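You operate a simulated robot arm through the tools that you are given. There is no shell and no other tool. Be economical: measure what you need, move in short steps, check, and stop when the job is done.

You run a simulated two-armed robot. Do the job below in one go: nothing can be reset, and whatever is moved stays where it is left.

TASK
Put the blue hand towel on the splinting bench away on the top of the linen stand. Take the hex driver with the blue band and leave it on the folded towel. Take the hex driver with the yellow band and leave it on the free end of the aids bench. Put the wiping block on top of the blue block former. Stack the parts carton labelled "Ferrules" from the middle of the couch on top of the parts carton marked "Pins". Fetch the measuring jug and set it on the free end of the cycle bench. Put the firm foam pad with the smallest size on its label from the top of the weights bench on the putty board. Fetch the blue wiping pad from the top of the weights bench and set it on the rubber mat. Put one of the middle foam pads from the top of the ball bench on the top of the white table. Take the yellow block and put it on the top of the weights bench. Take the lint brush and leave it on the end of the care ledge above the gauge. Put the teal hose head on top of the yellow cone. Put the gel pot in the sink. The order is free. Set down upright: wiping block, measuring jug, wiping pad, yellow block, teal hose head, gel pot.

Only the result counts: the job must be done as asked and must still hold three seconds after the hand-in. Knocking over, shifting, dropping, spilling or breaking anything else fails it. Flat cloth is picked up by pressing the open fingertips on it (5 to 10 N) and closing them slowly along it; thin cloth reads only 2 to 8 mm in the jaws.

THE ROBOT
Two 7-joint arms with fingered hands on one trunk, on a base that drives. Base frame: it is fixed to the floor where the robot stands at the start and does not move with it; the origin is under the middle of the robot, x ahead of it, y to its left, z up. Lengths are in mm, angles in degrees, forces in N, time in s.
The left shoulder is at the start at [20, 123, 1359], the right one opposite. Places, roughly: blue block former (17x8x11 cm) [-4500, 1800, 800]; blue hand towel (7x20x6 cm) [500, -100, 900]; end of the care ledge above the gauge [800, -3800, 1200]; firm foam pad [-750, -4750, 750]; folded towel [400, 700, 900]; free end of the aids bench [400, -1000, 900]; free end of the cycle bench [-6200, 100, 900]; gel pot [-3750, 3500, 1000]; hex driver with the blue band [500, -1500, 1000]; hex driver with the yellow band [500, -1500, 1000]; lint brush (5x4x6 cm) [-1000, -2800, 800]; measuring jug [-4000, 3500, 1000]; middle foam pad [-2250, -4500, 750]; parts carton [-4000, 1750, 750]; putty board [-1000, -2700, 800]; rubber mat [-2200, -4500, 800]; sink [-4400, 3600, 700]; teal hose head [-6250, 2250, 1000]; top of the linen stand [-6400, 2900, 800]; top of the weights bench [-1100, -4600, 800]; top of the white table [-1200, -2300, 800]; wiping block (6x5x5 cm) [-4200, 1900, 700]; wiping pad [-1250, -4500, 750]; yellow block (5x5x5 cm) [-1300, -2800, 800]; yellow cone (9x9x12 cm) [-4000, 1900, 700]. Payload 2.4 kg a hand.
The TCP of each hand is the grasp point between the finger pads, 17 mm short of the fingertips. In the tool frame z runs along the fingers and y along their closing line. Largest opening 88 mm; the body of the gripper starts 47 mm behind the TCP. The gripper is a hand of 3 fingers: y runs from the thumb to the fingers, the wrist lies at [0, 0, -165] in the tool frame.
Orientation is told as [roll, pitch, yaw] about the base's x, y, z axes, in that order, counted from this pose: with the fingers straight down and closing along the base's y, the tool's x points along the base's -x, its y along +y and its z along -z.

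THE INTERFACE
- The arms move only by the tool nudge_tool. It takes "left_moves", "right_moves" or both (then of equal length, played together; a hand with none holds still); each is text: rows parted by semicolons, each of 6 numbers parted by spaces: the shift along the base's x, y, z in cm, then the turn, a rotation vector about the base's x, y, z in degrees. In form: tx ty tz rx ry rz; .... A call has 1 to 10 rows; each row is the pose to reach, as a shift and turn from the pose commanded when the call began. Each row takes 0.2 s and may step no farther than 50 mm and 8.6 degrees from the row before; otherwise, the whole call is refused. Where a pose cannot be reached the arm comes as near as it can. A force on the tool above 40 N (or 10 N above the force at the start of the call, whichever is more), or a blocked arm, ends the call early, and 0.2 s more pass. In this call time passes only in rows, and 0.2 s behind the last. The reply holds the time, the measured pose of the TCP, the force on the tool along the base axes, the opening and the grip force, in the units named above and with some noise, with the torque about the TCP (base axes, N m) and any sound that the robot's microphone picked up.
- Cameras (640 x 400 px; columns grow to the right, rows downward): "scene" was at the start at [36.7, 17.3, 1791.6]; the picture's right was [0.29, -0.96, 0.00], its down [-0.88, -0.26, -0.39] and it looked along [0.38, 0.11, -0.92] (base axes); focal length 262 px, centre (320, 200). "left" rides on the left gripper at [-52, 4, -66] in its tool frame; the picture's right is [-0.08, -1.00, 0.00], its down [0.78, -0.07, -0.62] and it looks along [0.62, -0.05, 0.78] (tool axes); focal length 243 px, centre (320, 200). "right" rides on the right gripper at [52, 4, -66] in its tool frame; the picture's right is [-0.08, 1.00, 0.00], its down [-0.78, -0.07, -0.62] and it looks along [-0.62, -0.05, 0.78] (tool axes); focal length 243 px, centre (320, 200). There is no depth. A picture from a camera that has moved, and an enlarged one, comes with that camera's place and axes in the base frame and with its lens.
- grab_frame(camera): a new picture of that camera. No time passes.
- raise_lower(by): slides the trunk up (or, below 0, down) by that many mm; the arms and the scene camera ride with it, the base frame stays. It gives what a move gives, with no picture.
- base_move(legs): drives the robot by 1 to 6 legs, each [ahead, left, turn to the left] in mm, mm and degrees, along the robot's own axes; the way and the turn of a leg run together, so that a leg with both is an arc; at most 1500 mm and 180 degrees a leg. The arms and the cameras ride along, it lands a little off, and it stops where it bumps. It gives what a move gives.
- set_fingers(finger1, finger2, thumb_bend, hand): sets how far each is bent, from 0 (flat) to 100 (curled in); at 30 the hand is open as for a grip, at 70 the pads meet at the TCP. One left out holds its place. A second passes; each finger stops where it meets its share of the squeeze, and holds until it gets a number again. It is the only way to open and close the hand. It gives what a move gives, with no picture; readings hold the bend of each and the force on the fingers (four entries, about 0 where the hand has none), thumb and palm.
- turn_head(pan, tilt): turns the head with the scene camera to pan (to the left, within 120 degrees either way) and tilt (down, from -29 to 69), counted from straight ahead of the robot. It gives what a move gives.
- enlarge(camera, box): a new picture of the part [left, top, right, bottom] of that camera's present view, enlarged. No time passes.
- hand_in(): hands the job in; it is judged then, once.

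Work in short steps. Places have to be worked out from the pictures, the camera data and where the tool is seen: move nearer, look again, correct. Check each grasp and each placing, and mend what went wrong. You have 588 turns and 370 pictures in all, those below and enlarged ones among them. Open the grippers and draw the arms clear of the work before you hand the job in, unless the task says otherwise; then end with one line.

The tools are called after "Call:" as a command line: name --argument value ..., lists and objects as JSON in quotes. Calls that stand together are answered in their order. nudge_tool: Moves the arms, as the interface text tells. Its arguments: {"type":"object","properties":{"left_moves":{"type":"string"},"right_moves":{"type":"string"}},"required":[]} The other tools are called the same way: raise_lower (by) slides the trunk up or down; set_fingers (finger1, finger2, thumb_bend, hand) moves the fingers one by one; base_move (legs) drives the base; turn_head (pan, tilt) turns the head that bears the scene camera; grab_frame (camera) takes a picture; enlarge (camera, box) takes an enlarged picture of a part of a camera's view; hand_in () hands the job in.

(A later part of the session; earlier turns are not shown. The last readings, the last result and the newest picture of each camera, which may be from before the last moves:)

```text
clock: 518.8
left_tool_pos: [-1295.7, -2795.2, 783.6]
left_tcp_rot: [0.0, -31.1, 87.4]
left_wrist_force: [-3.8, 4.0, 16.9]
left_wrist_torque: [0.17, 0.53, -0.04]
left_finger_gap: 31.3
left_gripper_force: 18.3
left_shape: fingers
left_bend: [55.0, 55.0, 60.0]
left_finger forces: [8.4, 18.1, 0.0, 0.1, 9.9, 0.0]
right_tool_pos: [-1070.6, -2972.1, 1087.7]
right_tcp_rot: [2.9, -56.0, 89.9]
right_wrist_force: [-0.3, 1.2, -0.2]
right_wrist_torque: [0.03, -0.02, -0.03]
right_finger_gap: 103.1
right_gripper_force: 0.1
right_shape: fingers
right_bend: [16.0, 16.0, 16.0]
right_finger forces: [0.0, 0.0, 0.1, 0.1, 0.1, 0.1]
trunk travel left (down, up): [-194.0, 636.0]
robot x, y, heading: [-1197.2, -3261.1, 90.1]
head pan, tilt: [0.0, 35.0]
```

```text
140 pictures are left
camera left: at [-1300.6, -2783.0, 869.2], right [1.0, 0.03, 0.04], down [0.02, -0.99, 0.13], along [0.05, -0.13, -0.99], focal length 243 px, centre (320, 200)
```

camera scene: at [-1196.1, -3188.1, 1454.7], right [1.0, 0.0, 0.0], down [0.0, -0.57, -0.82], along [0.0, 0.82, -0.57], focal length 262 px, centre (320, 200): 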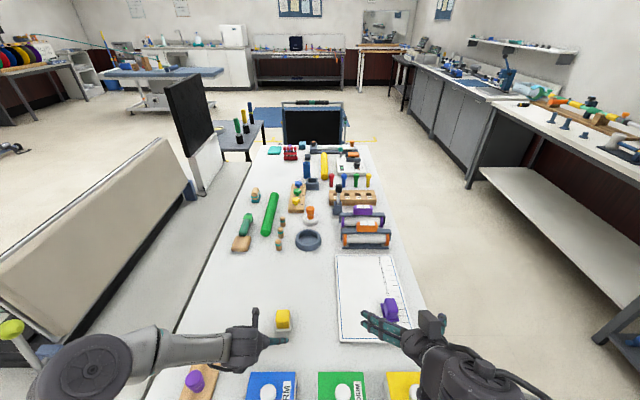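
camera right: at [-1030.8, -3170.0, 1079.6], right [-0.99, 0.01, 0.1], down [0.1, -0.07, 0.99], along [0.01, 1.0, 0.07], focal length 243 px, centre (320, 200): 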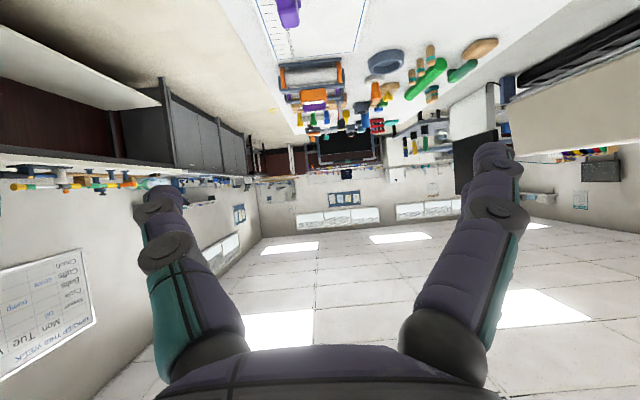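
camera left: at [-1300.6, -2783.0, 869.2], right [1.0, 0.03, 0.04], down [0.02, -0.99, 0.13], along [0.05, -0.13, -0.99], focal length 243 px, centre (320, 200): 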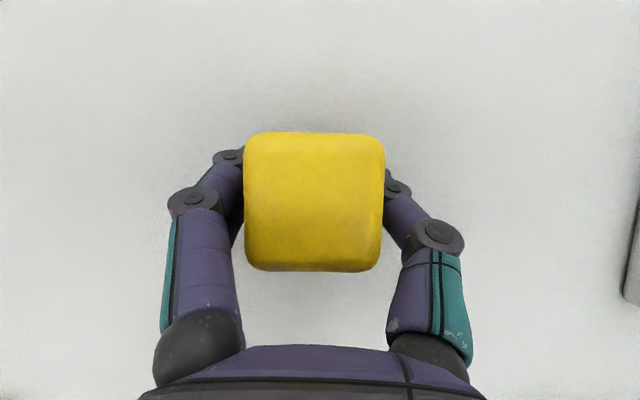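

Gripped (18 N). Lift and check.

Call:
nudge_tool --left_moves "0 0 1 0 0 0; 0 0 3 0 0 0; 0 -1.5 7 0 0 0; 0 -4 11 0 0 0; 0 -7 14 0 0 0"

Call:
grab_frame --camera "left"

Call:
enlarge --camera "scene" --box '[200, 230, 420, 380]'

```text
clock: 520.0
left_tool_pos: [-1295.9, -2866.7, 921.6]
left_tcp_rot: [0.1, -30.9, 87.1]
left_wrist_force: [0.1, 0.4, -0.8]
left_wrist_torque: [-0.01, -0.01, 0.0]
left_finger_gap: 31.2
left_gripper_force: 12.3
left_shape: fingers
left_bend: [57.0, 56.0, 60.0]
left_finger forces: [6.2, 6.2, 0.0, 0.0, 11.7, 0.0]
right_tool_pos: [-1071.7, -2971.0, 1087.0]
right_tcp_rot: [3.0, -55.9, 89.9]
right_wrist_force: [0.8, 0.5, -0.6]
right_wrist_torque: [0.0, 0.0, -0.02]
right_finger_gap: 103.2
right_gripper_force: 0.1
right_shape: fingers
right_bend: [16.0, 16.0, 16.0]
right_finger forces: [0.0, 0.0, 0.0, 0.0, 0.0, 0.1]
trunk travel left (down, up): [-194.0, 636.0]
robot x, y, heading: [-1193.2, -3256.8, 90.4]
head pan, tilt: [0.0, 35.0]
```

```text
139 pictures are left
camera left: at [-1300.2, -2854.2, 1007.6], right [1.0, 0.03, 0.04], down [0.02, -0.99, 0.13], along [0.05, -0.13, -0.99], focal length 243 px, centre (320, 200)
```

left: 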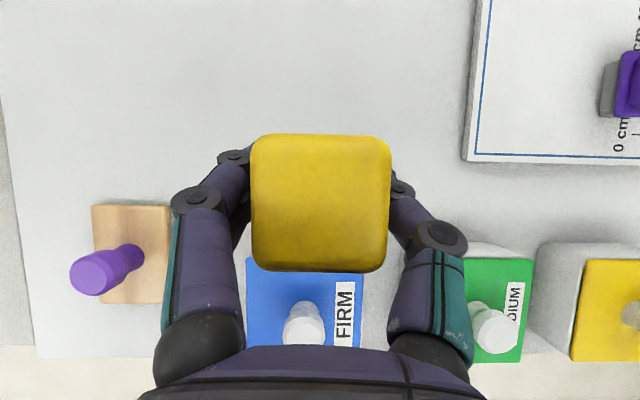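

```text
2.67 times, centred on (310, 305) of scene
camera zoom: at [-1196.1, -3188.6, 1454.7], right [1.0, 0.0, 0.0], down [0.0, -0.57, -0.82], along [0.0, 0.82, -0.57], focal length 700 px, centre (347, -80)
```

zoom: 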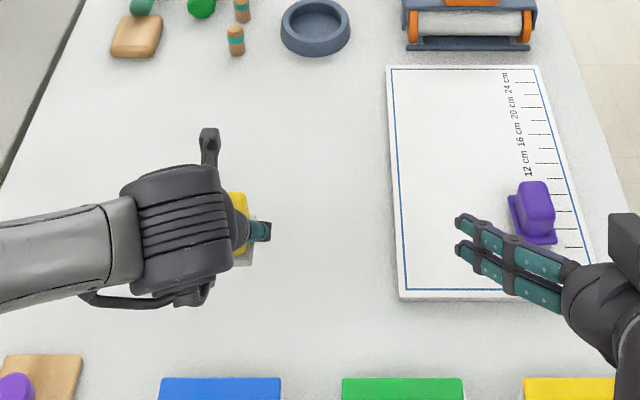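

Yellow block held. Now the right hand: reduce tilt to 30° and move to a pre-grasp above the lint brush at [-1001,-2776].

Call:
nudge_tool --right_moves "1.5 2 -2 -8 0 0; 3 4.5 -5 -16 0 0; 4.5 7 -8 -24 0 0; 6 9.5 -11 -26 0 0; 7 12 -14 -26 0 0; 7 13.5 -17 -26 0 0; 7 15 -20.5 -26 0 0"

Call:
set_fingers --hand "right" --finger1 34 --finger2 34 --thumb_bend 34

Call:
grab_frame --camera "right"

Call:
enlarge --camera "scene" --box '[320, 230, 460, 340]'

```text
clock: 521.6
left_tool_pos: [-1295.7, -2865.1, 922.4]
left_tcp_rot: [0.0, -31.0, 87.4]
left_wrist_force: [-0.3, 0.4, -1.0]
left_wrist_torque: [0.01, -0.02, 0.02]
left_finger_gap: 31.2
left_gripper_force: 12.1
left_shape: fingers
left_bend: [57.0, 56.0, 60.0]
left_finger forces: [6.3, 6.3, 0.0, 0.0, 11.7, 0.0]
right_tool_pos: [-999.8, -2820.4, 882.7]
right_tcp_rot: [3.0, -30.1, 89.9]
right_wrist_force: [0.4, 0.6, -0.5]
right_wrist_torque: [0.05, 0.02, 0.03]
right_finger_gap: 103.2
right_gripper_force: 0.1
right_shape: fingers
right_bend: [16.0, 16.0, 16.0]
right_finger forces: [0.0, 0.0, 0.0, 0.1, 0.1, 0.0]
trunk travel left (down, up): [-194.0, 636.0]
robot x, y, heading: [-1190.6, -3260.6, 90.3]
head pan, tilt: [0.0, 35.0]
```

```text
clock: 522.6
left_tool_pos: [-1295.5, -2865.2, 921.2]
left_tcp_rot: [0.0, -31.0, 87.3]
left_wrist_force: [0.0, 0.1, -0.8]
left_wrist_torque: [0.0, 0.04, -0.02]
left_finger_gap: 31.3
left_gripper_force: 11.9
left_shape: fingers
left_bend: [57.0, 56.0, 60.0]
left_finger forces: [6.5, 6.3, 0.0, 0.0, 11.7, 0.0]
right_tool_pos: [-999.3, -2819.8, 883.3]
right_tcp_rot: [3.0, -29.9, 89.9]
right_wrist_force: [-0.1, -0.6, 0.3]
right_wrist_torque: [0.02, 0.0, -0.02]
right_finger_gap: 76.3
right_gripper_force: 0.0
right_shape: fingers
right_bend: [34.0, 34.0, 34.0]
right_finger forces: [0.1, 0.1, 0.0, 0.0, 0.0, 0.1]
trunk travel left (down, up): [-194.0, 636.0]
robot x, y, heading: [-1196.2, -3258.4, 89.9]
head pan, tilt: [0.0, 35.0]
```

```text
137 pictures are left
camera right: at [-1000.8, -2898.2, 912.3], right [-0.99, 0.05, 0.09], down [0.1, 0.37, 0.92], along [0.01, 0.93, -0.37], focal length 243 px, centre (320, 200)
```

right: 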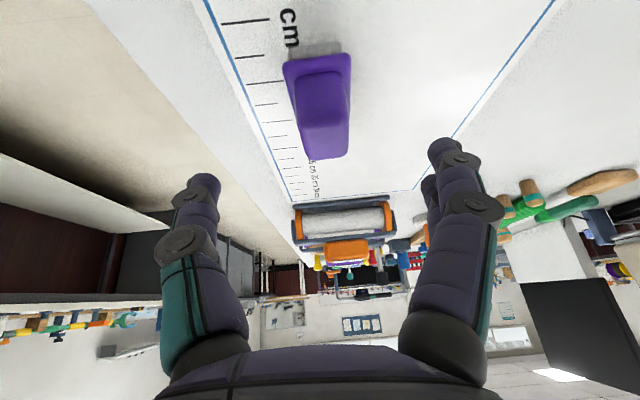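

```text
3.64 times, centred on (390, 285) of scene
camera zoom: at [-1196.1, -3188.2, 1454.7], right [1.0, 0.0, 0.0], down [0.0, -0.57, -0.82], along [0.0, 0.82, -0.57], focal length 955 px, centre (66, -109)
```

zoom: 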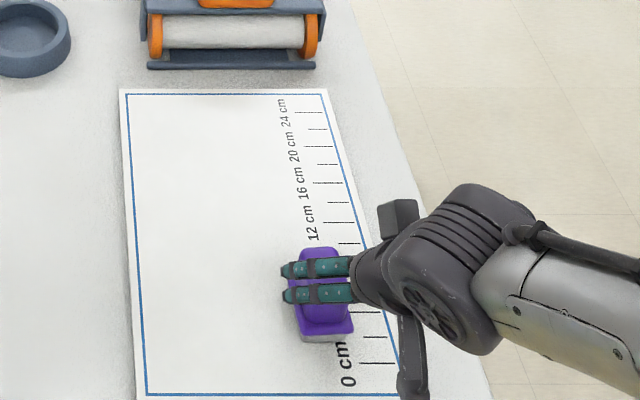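

Brush at [-1005,-2772]. Advance and grip its handle.

Call:
nudge_tool --right_moves "-0.5 1.6 -2.8 0 0 0; -0.5 3.2 -5.6 0 0 0; -0.5 4.7 -8.2 0 0 0"

Call:
set_fingers --hand "right" --finger1 80 --finger2 80 --thumb_bend 80

Call:
grab_frame --camera "right"

```text
clock: 523.4
left_tool_pos: [-1295.6, -2866.3, 921.7]
left_tcp_rot: [0.0, -30.9, 87.2]
left_wrist_force: [0.4, -0.1, -1.2]
left_wrist_torque: [-0.01, 0.0, -0.02]
left_finger_gap: 31.1
left_gripper_force: 12.3
left_shape: fingers
left_bend: [57.0, 56.0, 60.0]
left_finger forces: [6.3, 6.3, 0.0, 0.0, 11.8, 0.0]
right_tool_pos: [-1003.9, -2774.7, 799.0]
right_tcp_rot: [3.0, -29.9, 89.9]
right_wrist_force: [0.3, -1.5, -0.2]
right_wrist_torque: [-0.01, -0.02, 0.0]
right_finger_gap: 76.4
right_gripper_force: 0.1
right_shape: fingers
right_bend: [34.0, 34.0, 34.0]
right_finger forces: [0.0, 0.0, 0.0, 0.0, 0.0, 0.0]
trunk travel left (down, up): [-194.0, 636.0]
robot x, y, heading: [-1195.2, -3259.0, 90.1]
head pan, tilt: [0.0, 35.0]
```

```text
clock: 524.4
left_tool_pos: [-1294.8, -2866.4, 922.3]
left_tcp_rot: [0.1, -31.0, 87.3]
left_wrist_force: [0.1, 0.0, 0.3]
left_wrist_torque: [0.0, 0.03, -0.01]
left_finger_gap: 31.2
left_gripper_force: 12.4
left_shape: fingers
left_bend: [57.0, 56.0, 60.0]
left_finger forces: [6.3, 6.3, 0.0, 0.0, 11.7, 0.0]
right_tool_pos: [-1006.5, -2774.7, 798.3]
right_tcp_rot: [3.1, -29.9, 89.9]
right_wrist_force: [-0.3, -0.1, -0.8]
right_wrist_torque: [0.01, 0.02, -0.02]
right_finger_gap: 24.9
right_gripper_force: 17.5
right_shape: fingers
right_bend: [66.0, 70.0, 62.0]
right_finger forces: [8.6, 9.3, 0.0, 0.1, 17.3, 0.0]
trunk travel left (down, up): [-194.0, 636.0]
robot x, y, heading: [-1195.8, -3255.2, 90.0]
head pan, tilt: [0.0, 35.0]
```

```text
135 pictures are left
camera right: at [-1005.8, -2852.3, 829.9], right [-0.99, 0.05, 0.09], down [0.1, 0.37, 0.92], along [0.01, 0.93, -0.37], focal length 243 px, centre (320, 200)
```

right: 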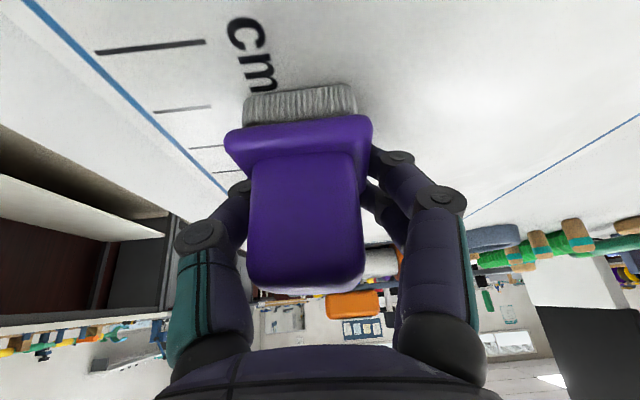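

Brush gripped firmly. Lift, retreat both hands and back away from the table.

Call:
nudge_tool --right_moves "0 0 2 0 0 0; 0 -1 6 0 0 0; 0 -3 10 0 0 0; 0 -6 14 0 0 0; 0 -9 17 0 0 0; 0 -12 20 0 0 0" --left_moves "0 -1 1 0 0 0; 0 -2 2 0 0 0; 0 -3 4 0 0 0; 0 -4 6 0 0 0; 0 -5 8 0 0 0; 0 -6 10 0 0 0"

Call:
base_move --legs '[[-380, 0, 0], [0, 0, 180]]'

Call:
turn_head --pan 0 --tilt 30

Call:
grab_frame --camera "scene"

```text
clock: 525.8
left_tool_pos: [-1294.2, -2924.9, 1022.0]
left_tcp_rot: [0.1, -30.9, 87.2]
left_wrist_force: [0.2, 1.2, -1.4]
left_wrist_torque: [-0.01, 0.0, 0.01]
left_finger_gap: 31.1
left_gripper_force: 12.5
left_shape: fingers
left_bend: [57.0, 56.0, 60.0]
left_finger forces: [6.3, 6.2, 0.0, 0.0, 11.6, 0.0]
right_tool_pos: [-1003.9, -2894.1, 1000.2]
right_tcp_rot: [3.1, -29.9, 89.9]
right_wrist_force: [0.2, -0.3, -1.2]
right_wrist_torque: [-0.01, 0.04, -0.02]
right_finger_gap: 24.8
right_gripper_force: 17.4
right_shape: fingers
right_bend: [66.0, 71.0, 62.0]
right_finger forces: [8.6, 8.5, 0.1, 0.0, 16.9, 0.0]
trunk travel left (down, up): [-194.0, 636.0]
robot x, y, heading: [-1194.1, -3255.9, 90.2]
head pan, tilt: [0.0, 35.0]
```

```text
clock: 535.5
left_tool_pos: [-1099.2, -3967.8, 1022.1]
left_tcp_rot: [0.0, -31.1, -93.3]
left_wrist_force: [-0.6, -0.3, -1.0]
left_wrist_torque: [0.0, -0.04, 0.03]
left_finger_gap: 30.9
left_gripper_force: 12.2
left_shape: fingers
left_bend: [57.0, 56.0, 60.0]
left_finger forces: [5.9, 6.2, 0.0, 0.1, 11.7, 0.0]
right_tool_pos: [-1390.1, -3995.7, 999.5]
right_tcp_rot: [2.9, -29.9, -90.5]
right_wrist_force: [-0.5, 0.2, -1.6]
right_wrist_torque: [-0.01, 0.01, 0.0]
right_finger_gap: 24.9
right_gripper_force: 16.4
right_shape: fingers
right_bend: [66.0, 71.0, 62.0]
right_finger forces: [8.4, 8.4, 0.1, 0.0, 16.7, 0.1]
trunk travel left (down, up): [-194.0, 636.0]
robot x, y, heading: [-1191.6, -3635.9, -90.4]
head pan, tilt: [0.0, 35.0]
```

```text
clock: 536.2
left_tool_pos: [-1099.3, -3968.7, 1022.3]
left_tcp_rot: [0.0, -31.0, -93.3]
left_wrist_force: [-0.7, 0.1, -1.1]
left_wrist_torque: [0.02, -0.01, -0.01]
left_finger_gap: 31.0
left_gripper_force: 11.8
left_shape: fingers
left_bend: [57.0, 56.0, 60.0]
left_finger forces: [6.0, 6.2, 0.0, 0.1, 11.7, 0.0]
right_tool_pos: [-1389.9, -3996.4, 1000.5]
right_tcp_rot: [3.0, -30.0, -90.7]
right_wrist_force: [0.8, -0.7, -1.2]
right_wrist_torque: [0.01, 0.01, 0.02]
right_finger_gap: 24.7
right_gripper_force: 16.7
right_shape: fingers
right_bend: [66.0, 71.0, 62.0]
right_finger forces: [8.5, 8.3, 0.0, 0.0, 16.7, 0.0]
trunk travel left (down, up): [-194.0, 636.0]
robot x, y, heading: [-1194.9, -3636.4, -90.3]
head pan, tilt: [0.0, 30.0]
```

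```text
134 pictures are left
camera scene: at [-1195.4, -3705.8, 1462.5], right [-1.0, 0.01, 0.0], down [0.0, 0.5, -0.87], along [-0.01, -0.87, -0.5], focal length 262 px, centre (320, 200)
```

scene: 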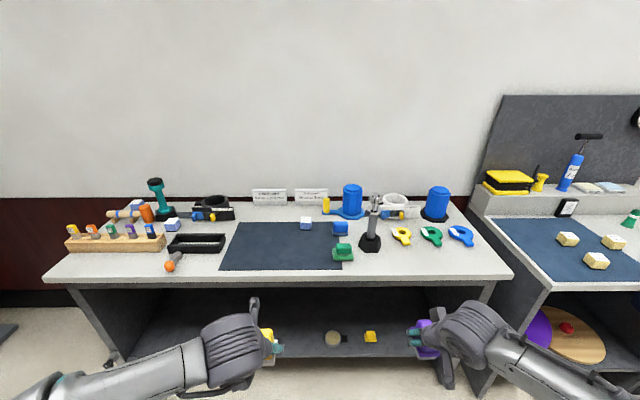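

Call:
enlarge --camera "scene" --box '[40, 170, 260, 290]'

Call:
enlarge --camera "scene" --box '[230, 170, 480, 290]'

Call:
enlarge --camera "scene" --box '[480, 160, 640, 300]'

```text
2.91 times, centred on (150, 230) of scene
camera zoom: at [-1195.4, -3705.8, 1462.5], right [-1.0, 0.01, 0.0], down [0.0, 0.5, -0.87], along [-0.01, -0.87, -0.5], focal length 764 px, centre (814, 113)
```

zoom: 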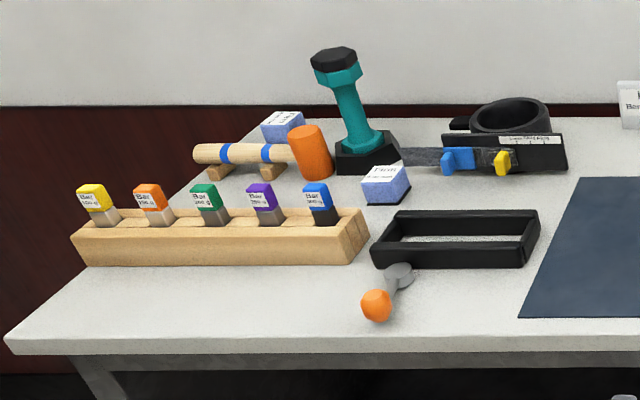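

```text
2.56 times, centred on (355, 230) of scene
camera zoom: at [-1195.4, -3705.8, 1462.5], right [-1.0, 0.01, 0.0], down [0.0, 0.5, -0.87], along [-0.01, -0.87, -0.5], focal length 672 px, centre (230, 123)
```

zoom: 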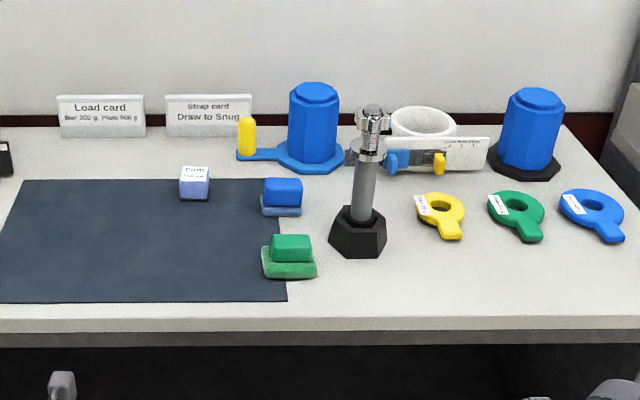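

```text
2.86 times, centred on (560, 230) of scene
camera zoom: at [-1195.4, -3705.8, 1462.5], right [-1.0, 0.01, 0.0], down [0.0, 0.5, -0.87], along [-0.01, -0.87, -0.5], focal length 750 px, centre (-366, 114)
```

zoom: 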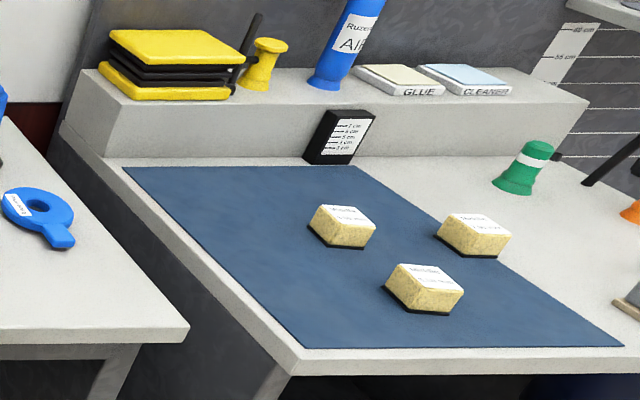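

Items identified: blue wiping pad near the grey mat, three firm pads (white-blue with labels), yellow "middle" pads on the ball bench's blue mat. Raise the trunk and approach the weights bench.

Call:
raise_lower --by 120

Call:
base_move --legs '[[380, 0, 0.3]]'

Call:
turn_head --pan 0 --tilt 42

Call:
grab_frame --camera "scene"

```text
clock: 537.7
left_tool_pos: [-1100.0, -3968.3, 1142.0]
left_tcp_rot: [-0.1, -31.0, -93.3]
left_wrist_force: [0.6, -0.6, -0.8]
left_wrist_torque: [0.04, -0.02, 0.03]
left_finger_gap: 31.2
left_gripper_force: 12.0
left_shape: fingers
left_bend: [57.0, 56.0, 60.0]
left_finger forces: [6.0, 6.3, 0.0, 0.0, 11.6, 0.0]
right_tool_pos: [-1390.4, -3995.7, 1119.6]
right_tcp_rot: [3.0, -29.9, -90.5]
right_wrist_force: [-0.2, -0.4, -0.7]
right_wrist_torque: [0.01, 0.0, -0.01]
right_finger_gap: 24.8
right_gripper_force: 16.1
right_shape: fingers
right_bend: [66.0, 71.0, 62.0]
right_finger forces: [8.4, 8.2, 0.0, 0.0, 16.7, 0.0]
trunk travel left (down, up): [-314.0, 516.0]
robot x, y, heading: [-1194.5, -3635.7, -90.6]
head pan, tilt: [0.0, 30.0]
```

```text
clock: 540.1
left_tool_pos: [-1098.3, -4349.9, 1140.9]
left_tcp_rot: [-0.1, -30.9, -92.8]
left_wrist_force: [-0.2, 0.3, -0.8]
left_wrist_torque: [0.01, 0.03, 0.01]
left_finger_gap: 30.8
left_gripper_force: 11.8
left_shape: fingers
left_bend: [57.0, 56.0, 60.0]
left_finger forces: [6.1, 6.1, 0.0, 0.0, 11.7, 0.1]
right_tool_pos: [-1388.2, -4380.8, 1118.9]
right_tcp_rot: [3.0, -29.9, -90.1]
right_wrist_force: [0.3, -0.5, 0.0]
right_wrist_torque: [0.0, 0.0, 0.03]
right_finger_gap: 24.9
right_gripper_force: 16.7
right_shape: fingers
right_bend: [66.0, 71.0, 62.0]
right_finger forces: [8.4, 8.3, 0.0, 0.0, 16.7, 0.1]
trunk travel left (down, up): [-314.0, 516.0]
robot x, y, heading: [-1197.2, -4015.2, -89.8]
head pan, tilt: [0.0, 30.0]
```

```text
clock: 540.9
left_tool_pos: [-1098.8, -4350.9, 1142.5]
left_tcp_rot: [0.1, -31.0, -92.7]
left_wrist_force: [0.0, -0.5, -0.4]
left_wrist_torque: [0.0, 0.0, 0.0]
left_finger_gap: 31.0
left_gripper_force: 11.9
left_shape: fingers
left_bend: [57.0, 56.0, 60.0]
left_finger forces: [6.2, 6.2, 0.0, 0.1, 11.6, 0.0]
right_tool_pos: [-1388.6, -4379.5, 1120.3]
right_tcp_rot: [3.1, -30.0, -90.2]
right_wrist_force: [-0.3, 0.0, -0.7]
right_wrist_torque: [-0.04, 0.01, -0.01]
right_finger_gap: 24.8
right_gripper_force: 17.1
right_shape: fingers
right_bend: [66.0, 71.0, 62.0]
right_finger forces: [8.5, 8.2, 0.0, 0.1, 16.7, 0.0]
trunk travel left (down, up): [-314.0, 516.0]
robot x, y, heading: [-1196.7, -4019.5, -90.0]
head pan, tilt: [0.0, 42.0]
```

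```text
130 pictures are left
camera scene: at [-1196.4, -4081.4, 1564.3], right [-1.0, 0.0, 0.0], down [0.0, 0.67, -0.74], along [0.0, -0.74, -0.67], focal length 262 px, centre (320, 200)
```

scene: 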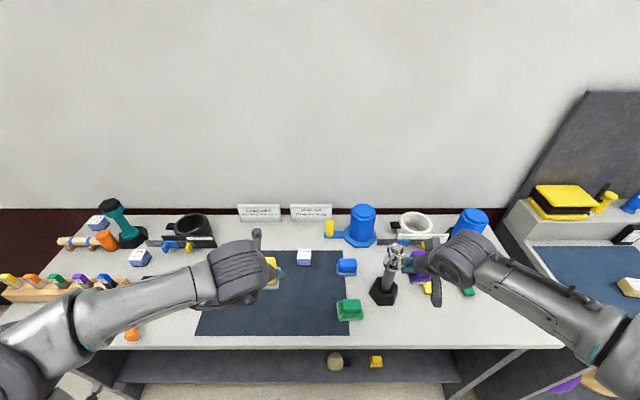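

Call:
enlarge --camera "scene" --box '[285, 235, 325, 275]'

Call:
enlarge --camera "scene" --box '[120, 235, 170, 275]'

Call:
enlarge --camera "scene" --box '[75, 205, 125, 240]'

```text
10.00 times, centred on (305, 255) of scene
camera zoom: at [-1196.4, -4081.4, 1564.3], right [-1.0, 0.0, 0.0], down [0.0, 0.67, -0.74], along [0.0, -0.74, -0.67], focal length 2625 px, centre (470, -350)
```

zoom: 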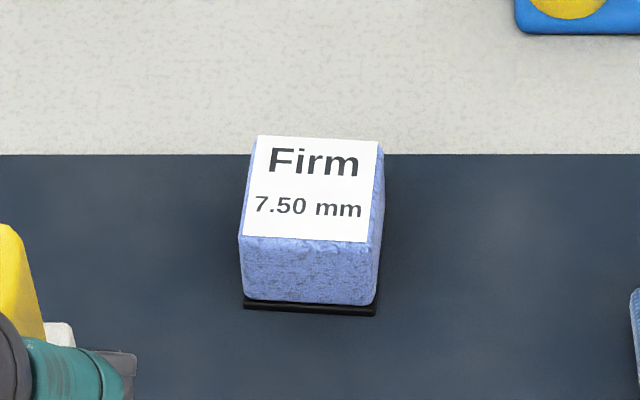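

```text
10.00 times, centred on (145, 255) of scene
camera zoom: at [-1196.4, -4081.4, 1564.3], right [-1.0, 0.0, 0.0], down [0.0, 0.67, -0.74], along [0.0, -0.74, -0.67], focal length 2625 px, centre (2070, -350)
```

zoom: 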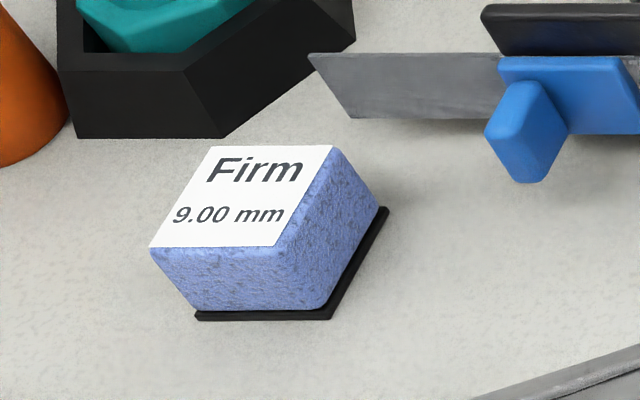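

```text
11.43 times, centred on (100, 222) of scene
camera zoom: at [-1196.4, -4081.4, 1564.3], right [-1.0, 0.0, 0.0], down [0.0, 0.67, -0.74], along [0.0, -0.74, -0.67], focal length 3000 px, centre (2834, -57)
```

zoom: 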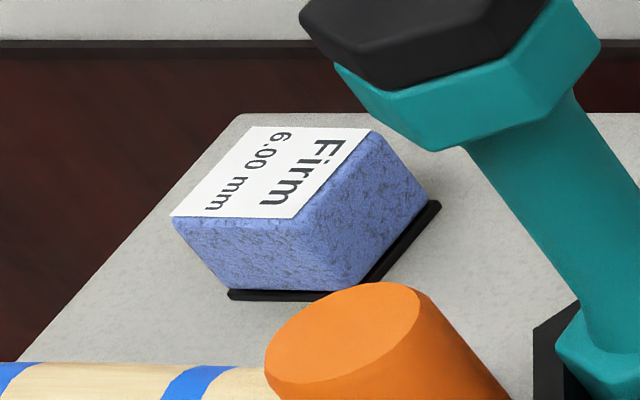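

Smallest firm pad is the 6.00 mm one at the far east end. First put the yellow block on the bare front-right part of this bench: sidestep west.

Call:
base_move --legs '[[0, -385, 0]]'

Call:
nudge_tool --left_moves "0 -1 -4 0 0 0; 0 -2 -8 0 0 0; 0 -3 -12 0 0 0; 0 -4.5 -16 0 0 0; 0 -5.5 -20 0 0 0"

Call:
grab_frame --camera "scene"

Call:
grab_frame --camera "left"

```text
clock: 543.3
left_tool_pos: [-1481.9, -4349.5, 1142.2]
left_tcp_rot: [0.1, -31.0, -92.9]
left_wrist_force: [-0.5, 0.7, 0.3]
left_wrist_torque: [-0.02, 0.0, 0.01]
left_finger_gap: 31.0
left_gripper_force: 12.0
left_shape: fingers
left_bend: [57.0, 56.0, 60.0]
left_finger forces: [6.2, 6.2, 0.1, 0.1, 11.6, 0.0]
right_tool_pos: [-1770.8, -4379.1, 1118.4]
right_tcp_rot: [3.0, -29.8, -90.3]
right_wrist_force: [1.1, -0.2, -1.1]
right_wrist_torque: [0.01, -0.02, -0.03]
right_finger_gap: 24.9
right_gripper_force: 16.7
right_shape: fingers
right_bend: [66.0, 71.0, 62.0]
right_finger forces: [8.4, 8.3, 0.0, 0.0, 16.7, 0.0]
trunk travel left (down, up): [-314.0, 516.0]
robot x, y, heading: [-1578.4, -4017.4, -90.0]
head pan, tilt: [0.0, 42.0]
```

```text
clock: 544.5
left_tool_pos: [-1481.6, -4404.2, 941.9]
left_tcp_rot: [0.0, -31.0, -92.9]
left_wrist_force: [0.4, -0.4, -0.8]
left_wrist_torque: [0.0, 0.0, -0.03]
left_finger_gap: 31.0
left_gripper_force: 12.3
left_shape: fingers
left_bend: [57.0, 56.0, 60.0]
left_finger forces: [5.7, 6.2, 0.0, 0.0, 11.6, 0.1]
right_tool_pos: [-1769.7, -4379.8, 1119.2]
right_tcp_rot: [2.9, -29.9, -90.2]
right_wrist_force: [-0.7, -0.2, -0.4]
right_wrist_torque: [-0.03, 0.01, -0.01]
right_finger_gap: 24.8
right_gripper_force: 16.3
right_shape: fingers
right_bend: [66.0, 71.0, 62.0]
right_finger forces: [8.4, 8.4, 0.1, 0.1, 16.7, 0.0]
trunk travel left (down, up): [-314.0, 516.0]
robot x, y, heading: [-1577.9, -4014.1, -90.0]
head pan, tilt: [0.0, 42.0]
```

```text
126 pictures are left
camera scene: at [-1577.9, -4081.6, 1564.2], right [-1.0, 0.0, 0.0], down [0.0, 0.67, -0.74], along [0.0, -0.74, -0.67], focal length 262 px, centre (320, 200)
```

scene: 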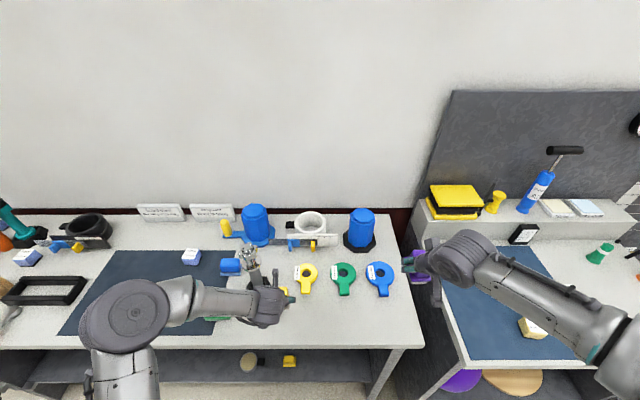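

```text
125 pictures are left
camera left: at [-1477.7, -4414.2, 1028.0], right [-1.0, -0.02, 0.04], down [-0.02, 0.99, 0.13], along [-0.05, 0.13, -0.99], focal length 243 px, centre (320, 200)
```

left: 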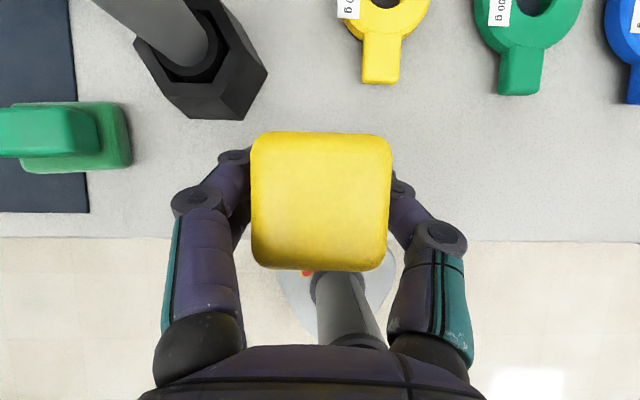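

Spot is free. Lower the yellow block to the bench.

Call:
nudge_tool --left_moves "0 0 -4 0 0 0; 0 0 -8 0 0 0; 0 0 -11 0 0 0; 0 0 -12 0 0 0; 0 0 -12.8 0 0 0; 0 0 -13.5 0 0 0; 0 0 -14.2 0 0 0"

Call:
grab_frame --camera "left"

```text
clock: 545.6
left_tool_pos: [-1479.9, -4408.0, 821.5]
left_tcp_rot: [0.2, -32.0, -92.9]
left_wrist_force: [1.5, 7.1, 29.3]
left_wrist_torque: [-0.01, -0.75, 0.19]
left_finger_gap: 30.6
left_gripper_force: 26.3
left_shape: fingers
left_bend: [62.0, 66.0, 60.0]
left_finger forces: [12.5, 28.0, 0.1, 0.1, 11.9, 0.0]
right_tool_pos: [-1769.7, -4378.9, 1121.8]
right_tcp_rot: [3.0, -29.9, -90.2]
right_wrist_force: [-0.4, 0.1, -0.5]
right_wrist_torque: [0.0, 0.01, 0.01]
right_finger_gap: 24.8
right_gripper_force: 16.6
right_shape: fingers
right_bend: [66.0, 71.0, 62.0]
right_finger forces: [8.4, 8.3, 0.0, 0.1, 16.7, 0.0]
trunk travel left (down, up): [-314.0, 516.0]
robot x, y, heading: [-1580.7, -4016.8, -90.0]
head pan, tilt: [0.0, 42.0]
stopped in row 5 (left hand): the force on the tool passed its limit (the readings are from after the stop); the commanded pose is now the measured one
```

```text
124 pictures are left
camera left: at [-1477.8, -4416.2, 908.1], right [-1.0, -0.02, 0.04], down [-0.02, 0.99, 0.11], along [-0.05, 0.11, -0.99], focal length 243 px, centre (320, 200)
```

left: 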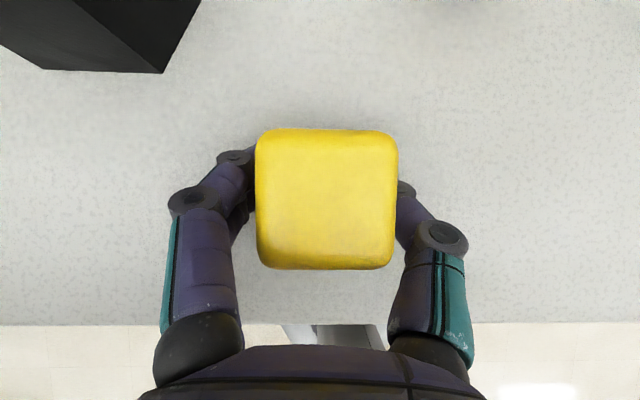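

Contact. Ease up, release and withdraw.

Call:
nudge_tool --left_moves "0 0 0.5 0 0 0"

Call:
set_fingers --hand "left" --finger1 44 --finger2 44 --thumb_bend 46

Call:
nudge_tool --left_moves "0 0 0.8 0 0 0"

Call:
set_fingers --hand "left" --finger1 28 --finger2 28 --thumb_bend 28

Call:
nudge_tool --left_moves "0 1 2 0 0 0; 0 2.5 5 0 0 0; 0 4 9 0 0 0; 0 5.5 13 0 0 0; 0 6 17 0 0 0; 0 6 21 0 0 0; 0 6 25 0 0 0; 0 6 28 0 0 0"

Call:
grab_frame --camera "left"

```text
clock: 546.0
left_tool_pos: [-1481.1, -4407.1, 823.5]
left_tcp_rot: [0.1, -31.4, -92.7]
left_wrist_force: [-0.3, -0.1, 0.1]
left_wrist_torque: [0.0, -0.01, -0.03]
left_finger_gap: 30.5
left_gripper_force: 12.3
left_shape: fingers
left_bend: [59.0, 58.0, 60.0]
left_finger forces: [6.3, 6.4, 0.0, 0.0, 11.9, 0.0]
right_tool_pos: [-1770.2, -4380.1, 1119.2]
right_tcp_rot: [3.0, -29.9, -90.1]
right_wrist_force: [-0.3, -0.1, -0.2]
right_wrist_torque: [0.01, -0.01, -0.04]
right_finger_gap: 24.9
right_gripper_force: 16.5
right_shape: fingers
right_bend: [66.0, 71.0, 62.0]
right_finger forces: [8.5, 8.3, 0.0, 0.1, 16.7, 0.1]
trunk travel left (down, up): [-314.0, 516.0]
robot x, y, heading: [-1573.7, -4013.3, -90.2]
head pan, tilt: [0.0, 42.0]
```

```text
clock: 547.0
left_tool_pos: [-1480.2, -4408.7, 824.5]
left_tcp_rot: [0.1, -31.6, -92.9]
left_wrist_force: [-0.4, -0.8, -0.4]
left_wrist_torque: [0.01, 0.02, 0.01]
left_finger_gap: 50.8
left_gripper_force: 0.0
left_shape: fingers
left_bend: [44.0, 44.0, 46.0]
left_finger forces: [0.1, 0.1, 0.1, 0.0, 0.0, 0.0]
right_tool_pos: [-1768.5, -4380.4, 1121.1]
right_tcp_rot: [3.0, -29.9, -90.3]
right_wrist_force: [0.8, 0.6, -0.4]
right_wrist_torque: [-0.02, 0.01, -0.02]
right_finger_gap: 25.0
right_gripper_force: 17.0
right_shape: fingers
right_bend: [66.0, 71.0, 62.0]
right_finger forces: [8.6, 8.3, 0.0, 0.1, 16.7, 0.1]
trunk travel left (down, up): [-314.0, 516.0]
robot x, y, heading: [-1579.7, -4017.9, -90.1]
head pan, tilt: [0.0, 42.0]
```

```text
clock: 547.5
left_tool_pos: [-1480.6, -4407.5, 833.7]
left_tcp_rot: [0.2, -31.7, -93.0]
left_wrist_force: [0.1, -0.6, 0.3]
left_wrist_torque: [0.0, 0.01, 0.0]
left_finger_gap: 50.7
left_gripper_force: 0.0
left_shape: fingers
left_bend: [44.0, 44.0, 46.0]
left_finger forces: [0.0, 0.1, 0.0, 0.1, 0.0, 0.0]
right_tool_pos: [-1769.3, -4380.1, 1118.7]
right_tcp_rot: [2.9, -30.0, -90.1]
right_wrist_force: [-0.2, 0.1, -0.6]
right_wrist_torque: [-0.01, -0.02, -0.02]
right_finger_gap: 24.8
right_gripper_force: 17.1
right_shape: fingers
right_bend: [66.0, 71.0, 62.0]
right_finger forces: [8.5, 8.3, 0.0, 0.0, 16.7, 0.0]
trunk travel left (down, up): [-314.0, 516.0]
robot x, y, heading: [-1576.1, -4014.9, -89.9]
head pan, tilt: [0.0, 42.0]
```

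```text
clock: 548.5
left_tool_pos: [-1481.7, -4407.8, 832.5]
left_tcp_rot: [0.1, -31.6, -93.0]
left_wrist_force: [0.4, 0.1, -0.3]
left_wrist_torque: [-0.03, 0.01, -0.01]
left_finger_gap: 86.5
left_gripper_force: 0.0
left_shape: fingers
left_bend: [28.0, 28.0, 28.0]
left_finger forces: [0.0, 0.0, 0.0, 0.1, 0.0, 0.1]
right_tool_pos: [-1770.2, -4379.6, 1119.6]
right_tcp_rot: [3.1, -29.9, -90.1]
right_wrist_force: [-0.2, 0.1, -0.3]
right_wrist_torque: [0.02, -0.02, -0.03]
right_finger_gap: 24.8
right_gripper_force: 16.7
right_shape: fingers
right_bend: [66.0, 71.0, 62.0]
right_finger forces: [8.5, 8.3, 0.1, 0.0, 16.6, 0.1]
trunk travel left (down, up): [-314.0, 516.0]
robot x, y, heading: [-1579.7, -4015.7, -90.1]
head pan, tilt: [0.0, 42.0]
```

```text
clock: 550.2
left_tool_pos: [-1479.3, -4349.0, 1113.9]
left_tcp_rot: [0.1, -31.7, -92.9]
left_wrist_force: [-0.6, 0.6, 0.2]
left_wrist_torque: [0.03, -0.01, -0.01]
left_finger_gap: 86.8
left_gripper_force: 0.0
left_shape: fingers
left_bend: [28.0, 28.0, 28.0]
left_finger forces: [0.0, 0.0, 0.0, 0.1, 0.1, 0.0]
right_tool_pos: [-1769.6, -4378.8, 1121.1]
right_tcp_rot: [3.0, -29.9, -90.1]
right_wrist_force: [0.3, -0.7, -0.8]
right_wrist_torque: [-0.01, -0.03, 0.01]
right_finger_gap: 24.5
right_gripper_force: 17.1
right_shape: fingers
right_bend: [66.0, 71.0, 62.0]
right_finger forces: [8.5, 8.2, 0.1, 0.0, 16.6, 0.0]
trunk travel left (down, up): [-314.0, 516.0]
robot x, y, heading: [-1579.4, -4018.2, -89.9]
head pan, tilt: [0.0, 42.0]
```

```text
123 pictures are left
camera left: at [-1476.8, -4356.5, 1199.4], right [-1.0, -0.02, 0.04], down [-0.02, 0.99, 0.12], along [-0.05, 0.12, -0.99], focal length 243 px, centre (320, 200)
```

left: 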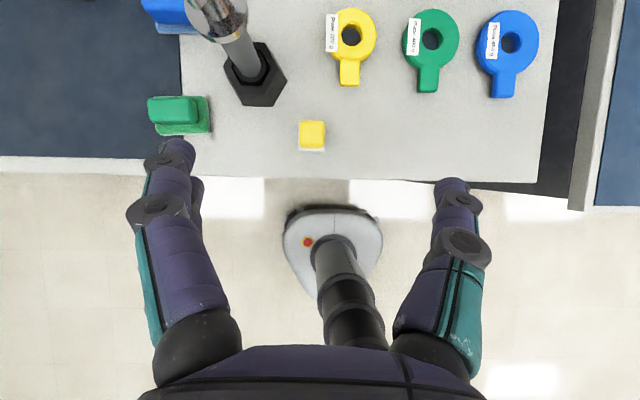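

Yellow block placed. Now the blue wiping pad at ≈[-1283,-4587]: move base over and set up a 45° approach with the left hand.

Call:
base_move --legs '[[0, 200, 0], [38, 0, 0]]'

Call:
raise_lower --by -60

Call:
nudge_tool --left_moves "0 -2.5 -2.5 -7 0 0; 0 -5 -5.5 -14 0 0; 0 -7.5 -8.5 -14 0 0; 0 -9 -11.5 -14 0 0"

Call:
grab_frame --camera "left"

Call:
grab_frame --camera "scene"

```text
clock: 552.3
left_tool_pos: [-1281.5, -4388.4, 1112.2]
left_tcp_rot: [0.1, -31.6, -92.8]
left_wrist_force: [-0.6, -1.3, -0.8]
left_wrist_torque: [0.01, -0.01, 0.0]
left_finger_gap: 87.0
left_gripper_force: 0.1
left_shape: fingers
left_bend: [28.0, 28.0, 28.0]
left_finger forces: [0.1, 0.0, 0.1, 0.0, 0.0, 0.1]
right_tool_pos: [-1570.1, -4418.6, 1120.8]
right_tcp_rot: [3.0, -29.9, -90.3]
right_wrist_force: [0.4, -0.9, -0.5]
right_wrist_torque: [-0.01, 0.01, 0.0]
right_finger_gap: 24.8
right_gripper_force: 16.8
right_shape: fingers
right_bend: [66.0, 71.0, 62.0]
right_finger forces: [8.6, 8.4, 0.0, 0.0, 16.8, 0.0]
trunk travel left (down, up): [-314.0, 516.0]
robot x, y, heading: [-1379.7, -4056.7, -90.0]
head pan, tilt: [0.0, 42.0]
```

```text
clock: 553.3
left_tool_pos: [-1281.5, -4386.2, 1053.4]
left_tcp_rot: [0.0, -31.8, -92.9]
left_wrist_force: [0.1, -0.8, 0.2]
left_wrist_torque: [0.01, 0.02, 0.01]
left_finger_gap: 86.8
left_gripper_force: 0.0
left_shape: fingers
left_bend: [28.0, 28.0, 28.0]
left_finger forces: [0.0, 0.1, 0.1, 0.0, 0.0, 0.0]
right_tool_pos: [-1571.8, -4418.1, 1059.0]
right_tcp_rot: [3.1, -29.9, -90.4]
right_wrist_force: [-0.2, -0.4, -0.3]
right_wrist_torque: [0.0, -0.02, -0.03]
right_finger_gap: 24.7
right_gripper_force: 17.0
right_shape: fingers
right_bend: [66.0, 71.0, 62.0]
right_finger forces: [8.5, 8.3, 0.1, 0.0, 16.7, 0.1]
trunk travel left (down, up): [-254.0, 576.0]
robot x, y, heading: [-1378.2, -4059.9, -90.0]
head pan, tilt: [0.0, 42.0]
```

```text
clock: 554.3
left_tool_pos: [-1280.0, -4476.7, 938.4]
left_tcp_rot: [1.1, -45.7, -93.6]
left_wrist_force: [0.2, -0.4, 0.4]
left_wrist_torque: [0.0, 0.01, 0.02]
left_finger_gap: 86.9
left_gripper_force: 0.0
left_shape: fingers
left_bend: [28.0, 28.0, 28.0]
left_finger forces: [0.0, 0.1, 0.0, 0.1, 0.1, 0.0]
right_tool_pos: [-1570.5, -4417.7, 1059.4]
right_tcp_rot: [3.0, -29.8, -90.3]
right_wrist_force: [0.6, 0.8, -0.9]
right_wrist_torque: [0.0, -0.04, -0.01]
right_finger_gap: 24.6
right_gripper_force: 16.8
right_shape: fingers
right_bend: [66.0, 71.0, 62.0]
right_finger forces: [8.5, 8.3, 0.0, 0.1, 16.6, 0.0]
trunk travel left (down, up): [-254.0, 576.0]
robot x, y, heading: [-1383.2, -4056.1, -90.3]
head pan, tilt: [0.0, 42.0]
```

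```text
122 pictures are left
camera left: at [-1278.1, -4465.5, 1024.0], right [-1.0, -0.01, 0.05], down [-0.02, 0.99, -0.13], along [-0.05, -0.13, -0.99], focal length 243 px, centre (320, 200)
```

left: 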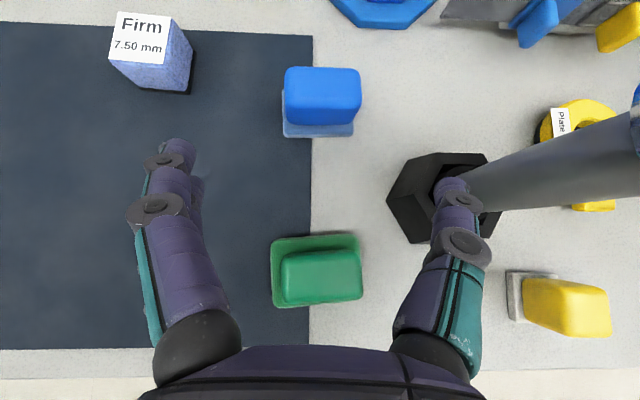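

```text
121 pictures are left
camera scene: at [-1378.7, -4119.8, 1504.2], right [-1.0, 0.0, 0.0], down [0.0, 0.67, -0.74], along [0.0, -0.74, -0.67], focal length 262 px, centre (320, 200)
```

scene: 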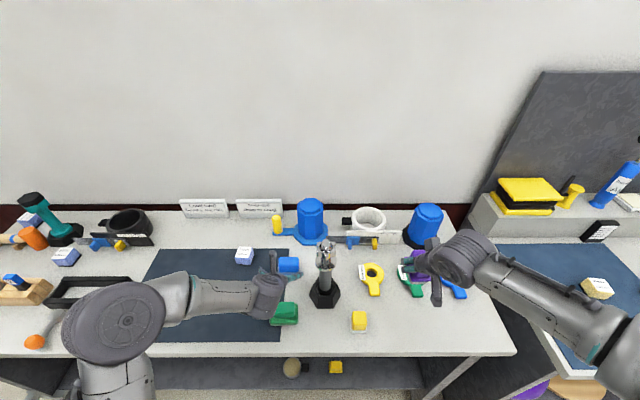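

Pad centre [-1288,-4584]. Advance along the 45° axis and grip.

Call:
nudge_tool --left_moves "-0.4 -1 -3 0 0 0; -0.8 -4 -6.2 0 0 0; -0.8 -7.2 -9.5 0 0 0; -0.8 -10.4 -12.8 0 0 0"

Call:
grab_frame --camera "left"

```text
clock: 555.3
left_tool_pos: [-1292.6, -4579.0, 815.1]
left_tcp_rot: [1.4, -46.0, -94.0]
left_wrist_force: [-7.8, 1.2, 21.6]
left_wrist_torque: [-0.01, -1.36, 0.08]
left_finger_gap: 87.4
left_gripper_force: 10.8
left_shape: fingers
left_bend: [28.0, 15.0, 28.0]
left_finger forces: [0.2, 21.5, 0.1, 0.0, 0.1, 0.1]
right_tool_pos: [-1574.4, -4416.1, 1060.7]
right_tcp_rot: [3.2, -30.1, -90.4]
right_wrist_force: [0.0, -0.8, -0.2]
right_wrist_torque: [-0.02, 0.03, 0.0]
right_finger_gap: 24.8
right_gripper_force: 16.6
right_shape: fingers
right_bend: [66.0, 71.0, 62.0]
right_finger forces: [8.4, 8.3, 0.0, 0.1, 16.8, 0.0]
trunk travel left (down, up): [-254.0, 576.0]
robot x, y, heading: [-1377.9, -4054.9, -89.9]
head pan, tilt: [0.0, 42.0]
```

```text
120 pictures are left
camera left: at [-1289.2, -4566.7, 899.8], right [-1.0, -0.01, 0.04], down [-0.01, 0.99, -0.13], along [-0.04, -0.13, -0.99], focal length 243 px, centre (320, 200)
```

left: 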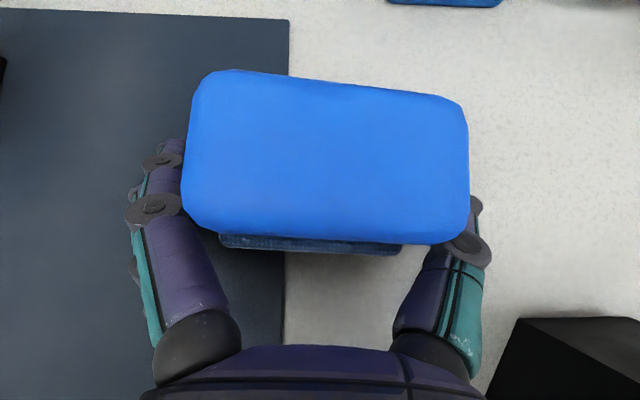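

A finger touches the surface/base; rise 9 mm and close.

Call:
nudge_tool --left_moves "0.2 0 0.9 0 0 0"

Call:
set_fingers --hand "left" --finger1 65 --finger2 65 --thumb_bend 65

Call:
grab_frame --camera "left"

```text
clock: 555.7
left_tool_pos: [-1286.5, -4579.9, 818.7]
left_tcp_rot: [1.2, -45.6, -93.5]
left_wrist_force: [0.1, 1.4, 1.1]
left_wrist_torque: [-0.05, -0.09, 0.03]
left_finger_gap: 87.5
left_gripper_force: 0.6
left_shape: fingers
left_bend: [28.0, 22.0, 28.0]
left_finger forces: [0.0, 1.4, 0.0, 0.0, 0.1, 0.0]
right_tool_pos: [-1571.3, -4417.4, 1059.6]
right_tcp_rot: [3.0, -29.9, -90.3]
right_wrist_force: [-0.7, 0.5, -1.2]
right_wrist_torque: [0.02, 0.03, 0.01]
right_finger_gap: 24.7
right_gripper_force: 16.1
right_shape: fingers
right_bend: [66.0, 71.0, 62.0]
right_finger forces: [8.5, 8.3, 0.0, 0.1, 16.7, 0.0]
trunk travel left (down, up): [-254.0, 576.0]
robot x, y, heading: [-1377.8, -4055.8, -90.3]
head pan, tilt: [0.0, 42.0]
```

```text
clock: 556.7
left_tool_pos: [-1287.4, -4580.2, 820.7]
left_tcp_rot: [1.1, -45.8, -93.6]
left_wrist_force: [5.6, -2.9, 14.8]
left_wrist_torque: [-0.17, -0.89, -0.12]
left_finger_gap: 56.8
left_gripper_force: 18.8
left_shape: fingers
left_bend: [45.0, 34.0, 50.0]
left_finger forces: [10.5, 15.5, 0.1, 0.0, 10.7, 0.1]
right_tool_pos: [-1570.7, -4416.2, 1060.7]
right_tcp_rot: [3.1, -30.0, -90.3]
right_wrist_force: [-0.2, -0.6, -0.8]
right_wrist_torque: [-0.02, 0.02, -0.01]
right_finger_gap: 24.9
right_gripper_force: 16.5
right_shape: fingers
right_bend: [66.0, 71.0, 62.0]
right_finger forces: [8.4, 8.3, 0.0, 0.1, 16.7, 0.1]
trunk travel left (down, up): [-254.0, 576.0]
robot x, y, heading: [-1381.2, -4052.4, -89.8]
head pan, tilt: [0.0, 42.0]
```

```text
119 pictures are left
camera left: at [-1283.9, -4567.7, 906.7], right [-1.0, -0.01, 0.05], down [-0.02, 0.99, -0.13], along [-0.04, -0.13, -0.99], focal length 243 px, centre (320, 200)
```

left: 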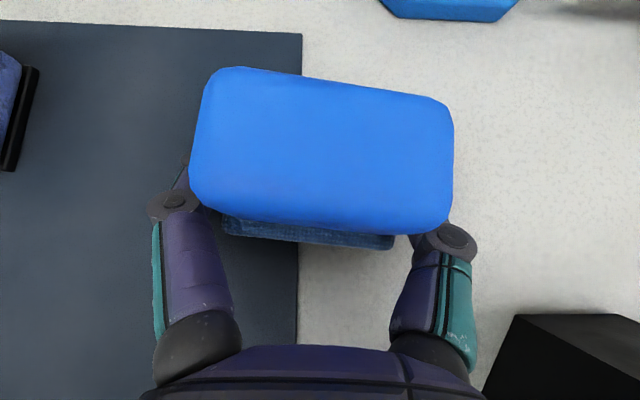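

Gripped. Lift straight up and check.

Call:
nudge_tool --left_moves "0 0 1 0 0 0; 0 0 3 0 0 0; 0 0.5 6 0 0 0; 0 2 10 0 0 0; 0 4 14 0 0 0; 0 7 17 0 0 0; 0 10 20 0 0 0"

Call:
grab_frame --camera "left"

Call:
grab_frame --camera "scene"

```text
clock: 558.3
left_tool_pos: [-1286.0, -4479.4, 1019.1]
left_tcp_rot: [1.2, -45.7, -93.6]
left_wrist_force: [-0.4, 0.1, -1.1]
left_wrist_torque: [0.0, -0.02, 0.02]
left_finger_gap: 56.7
left_gripper_force: 13.5
left_shape: fingers
left_bend: [46.0, 44.0, 49.0]
left_finger forces: [8.0, 5.5, 0.0, 0.1, 13.5, 0.0]
right_tool_pos: [-1570.5, -4417.0, 1060.7]
right_tcp_rot: [3.0, -29.8, -90.3]
right_wrist_force: [-0.5, 0.6, -0.3]
right_wrist_torque: [-0.01, 0.0, 0.01]
right_finger_gap: 24.8
right_gripper_force: 17.1
right_shape: fingers
right_bend: [66.0, 71.0, 62.0]
right_finger forces: [8.6, 8.3, 0.1, 0.0, 16.5, 0.0]
trunk travel left (down, up): [-254.0, 576.0]
robot x, y, heading: [-1376.7, -4055.8, -90.0]
head pan, tilt: [0.0, 42.0]
```

```text
118 pictures are left
camera left: at [-1284.3, -4467.6, 1105.8], right [-1.0, -0.01, 0.05], down [-0.02, 0.99, -0.13], along [-0.04, -0.13, -0.99], focal length 243 px, centre (320, 200)
```

left: 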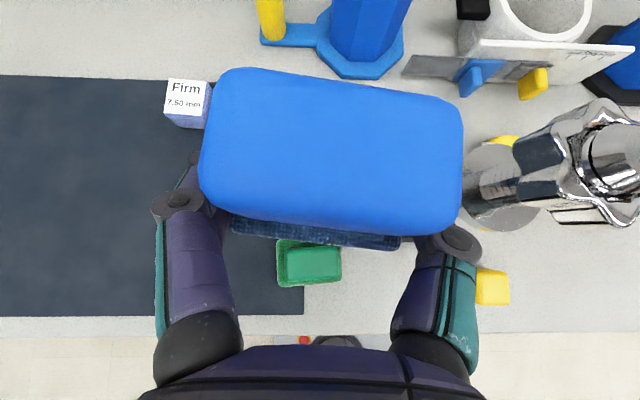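

```text
117 pictures are left
camera scene: at [-1378.6, -4119.1, 1504.2], right [-1.0, 0.0, 0.0], down [0.0, 0.67, -0.74], along [0.0, -0.74, -0.67], focal length 262 px, centre (320, 200)
```

scene: 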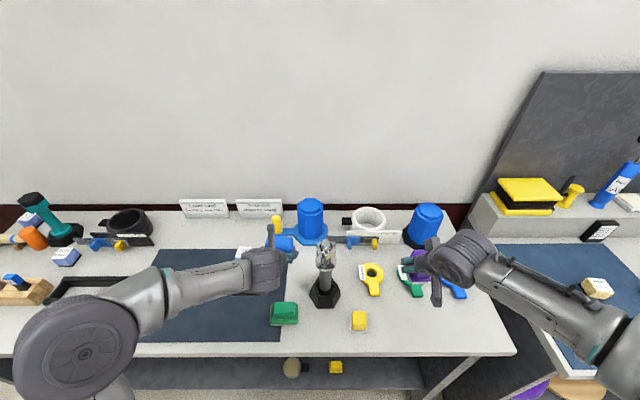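

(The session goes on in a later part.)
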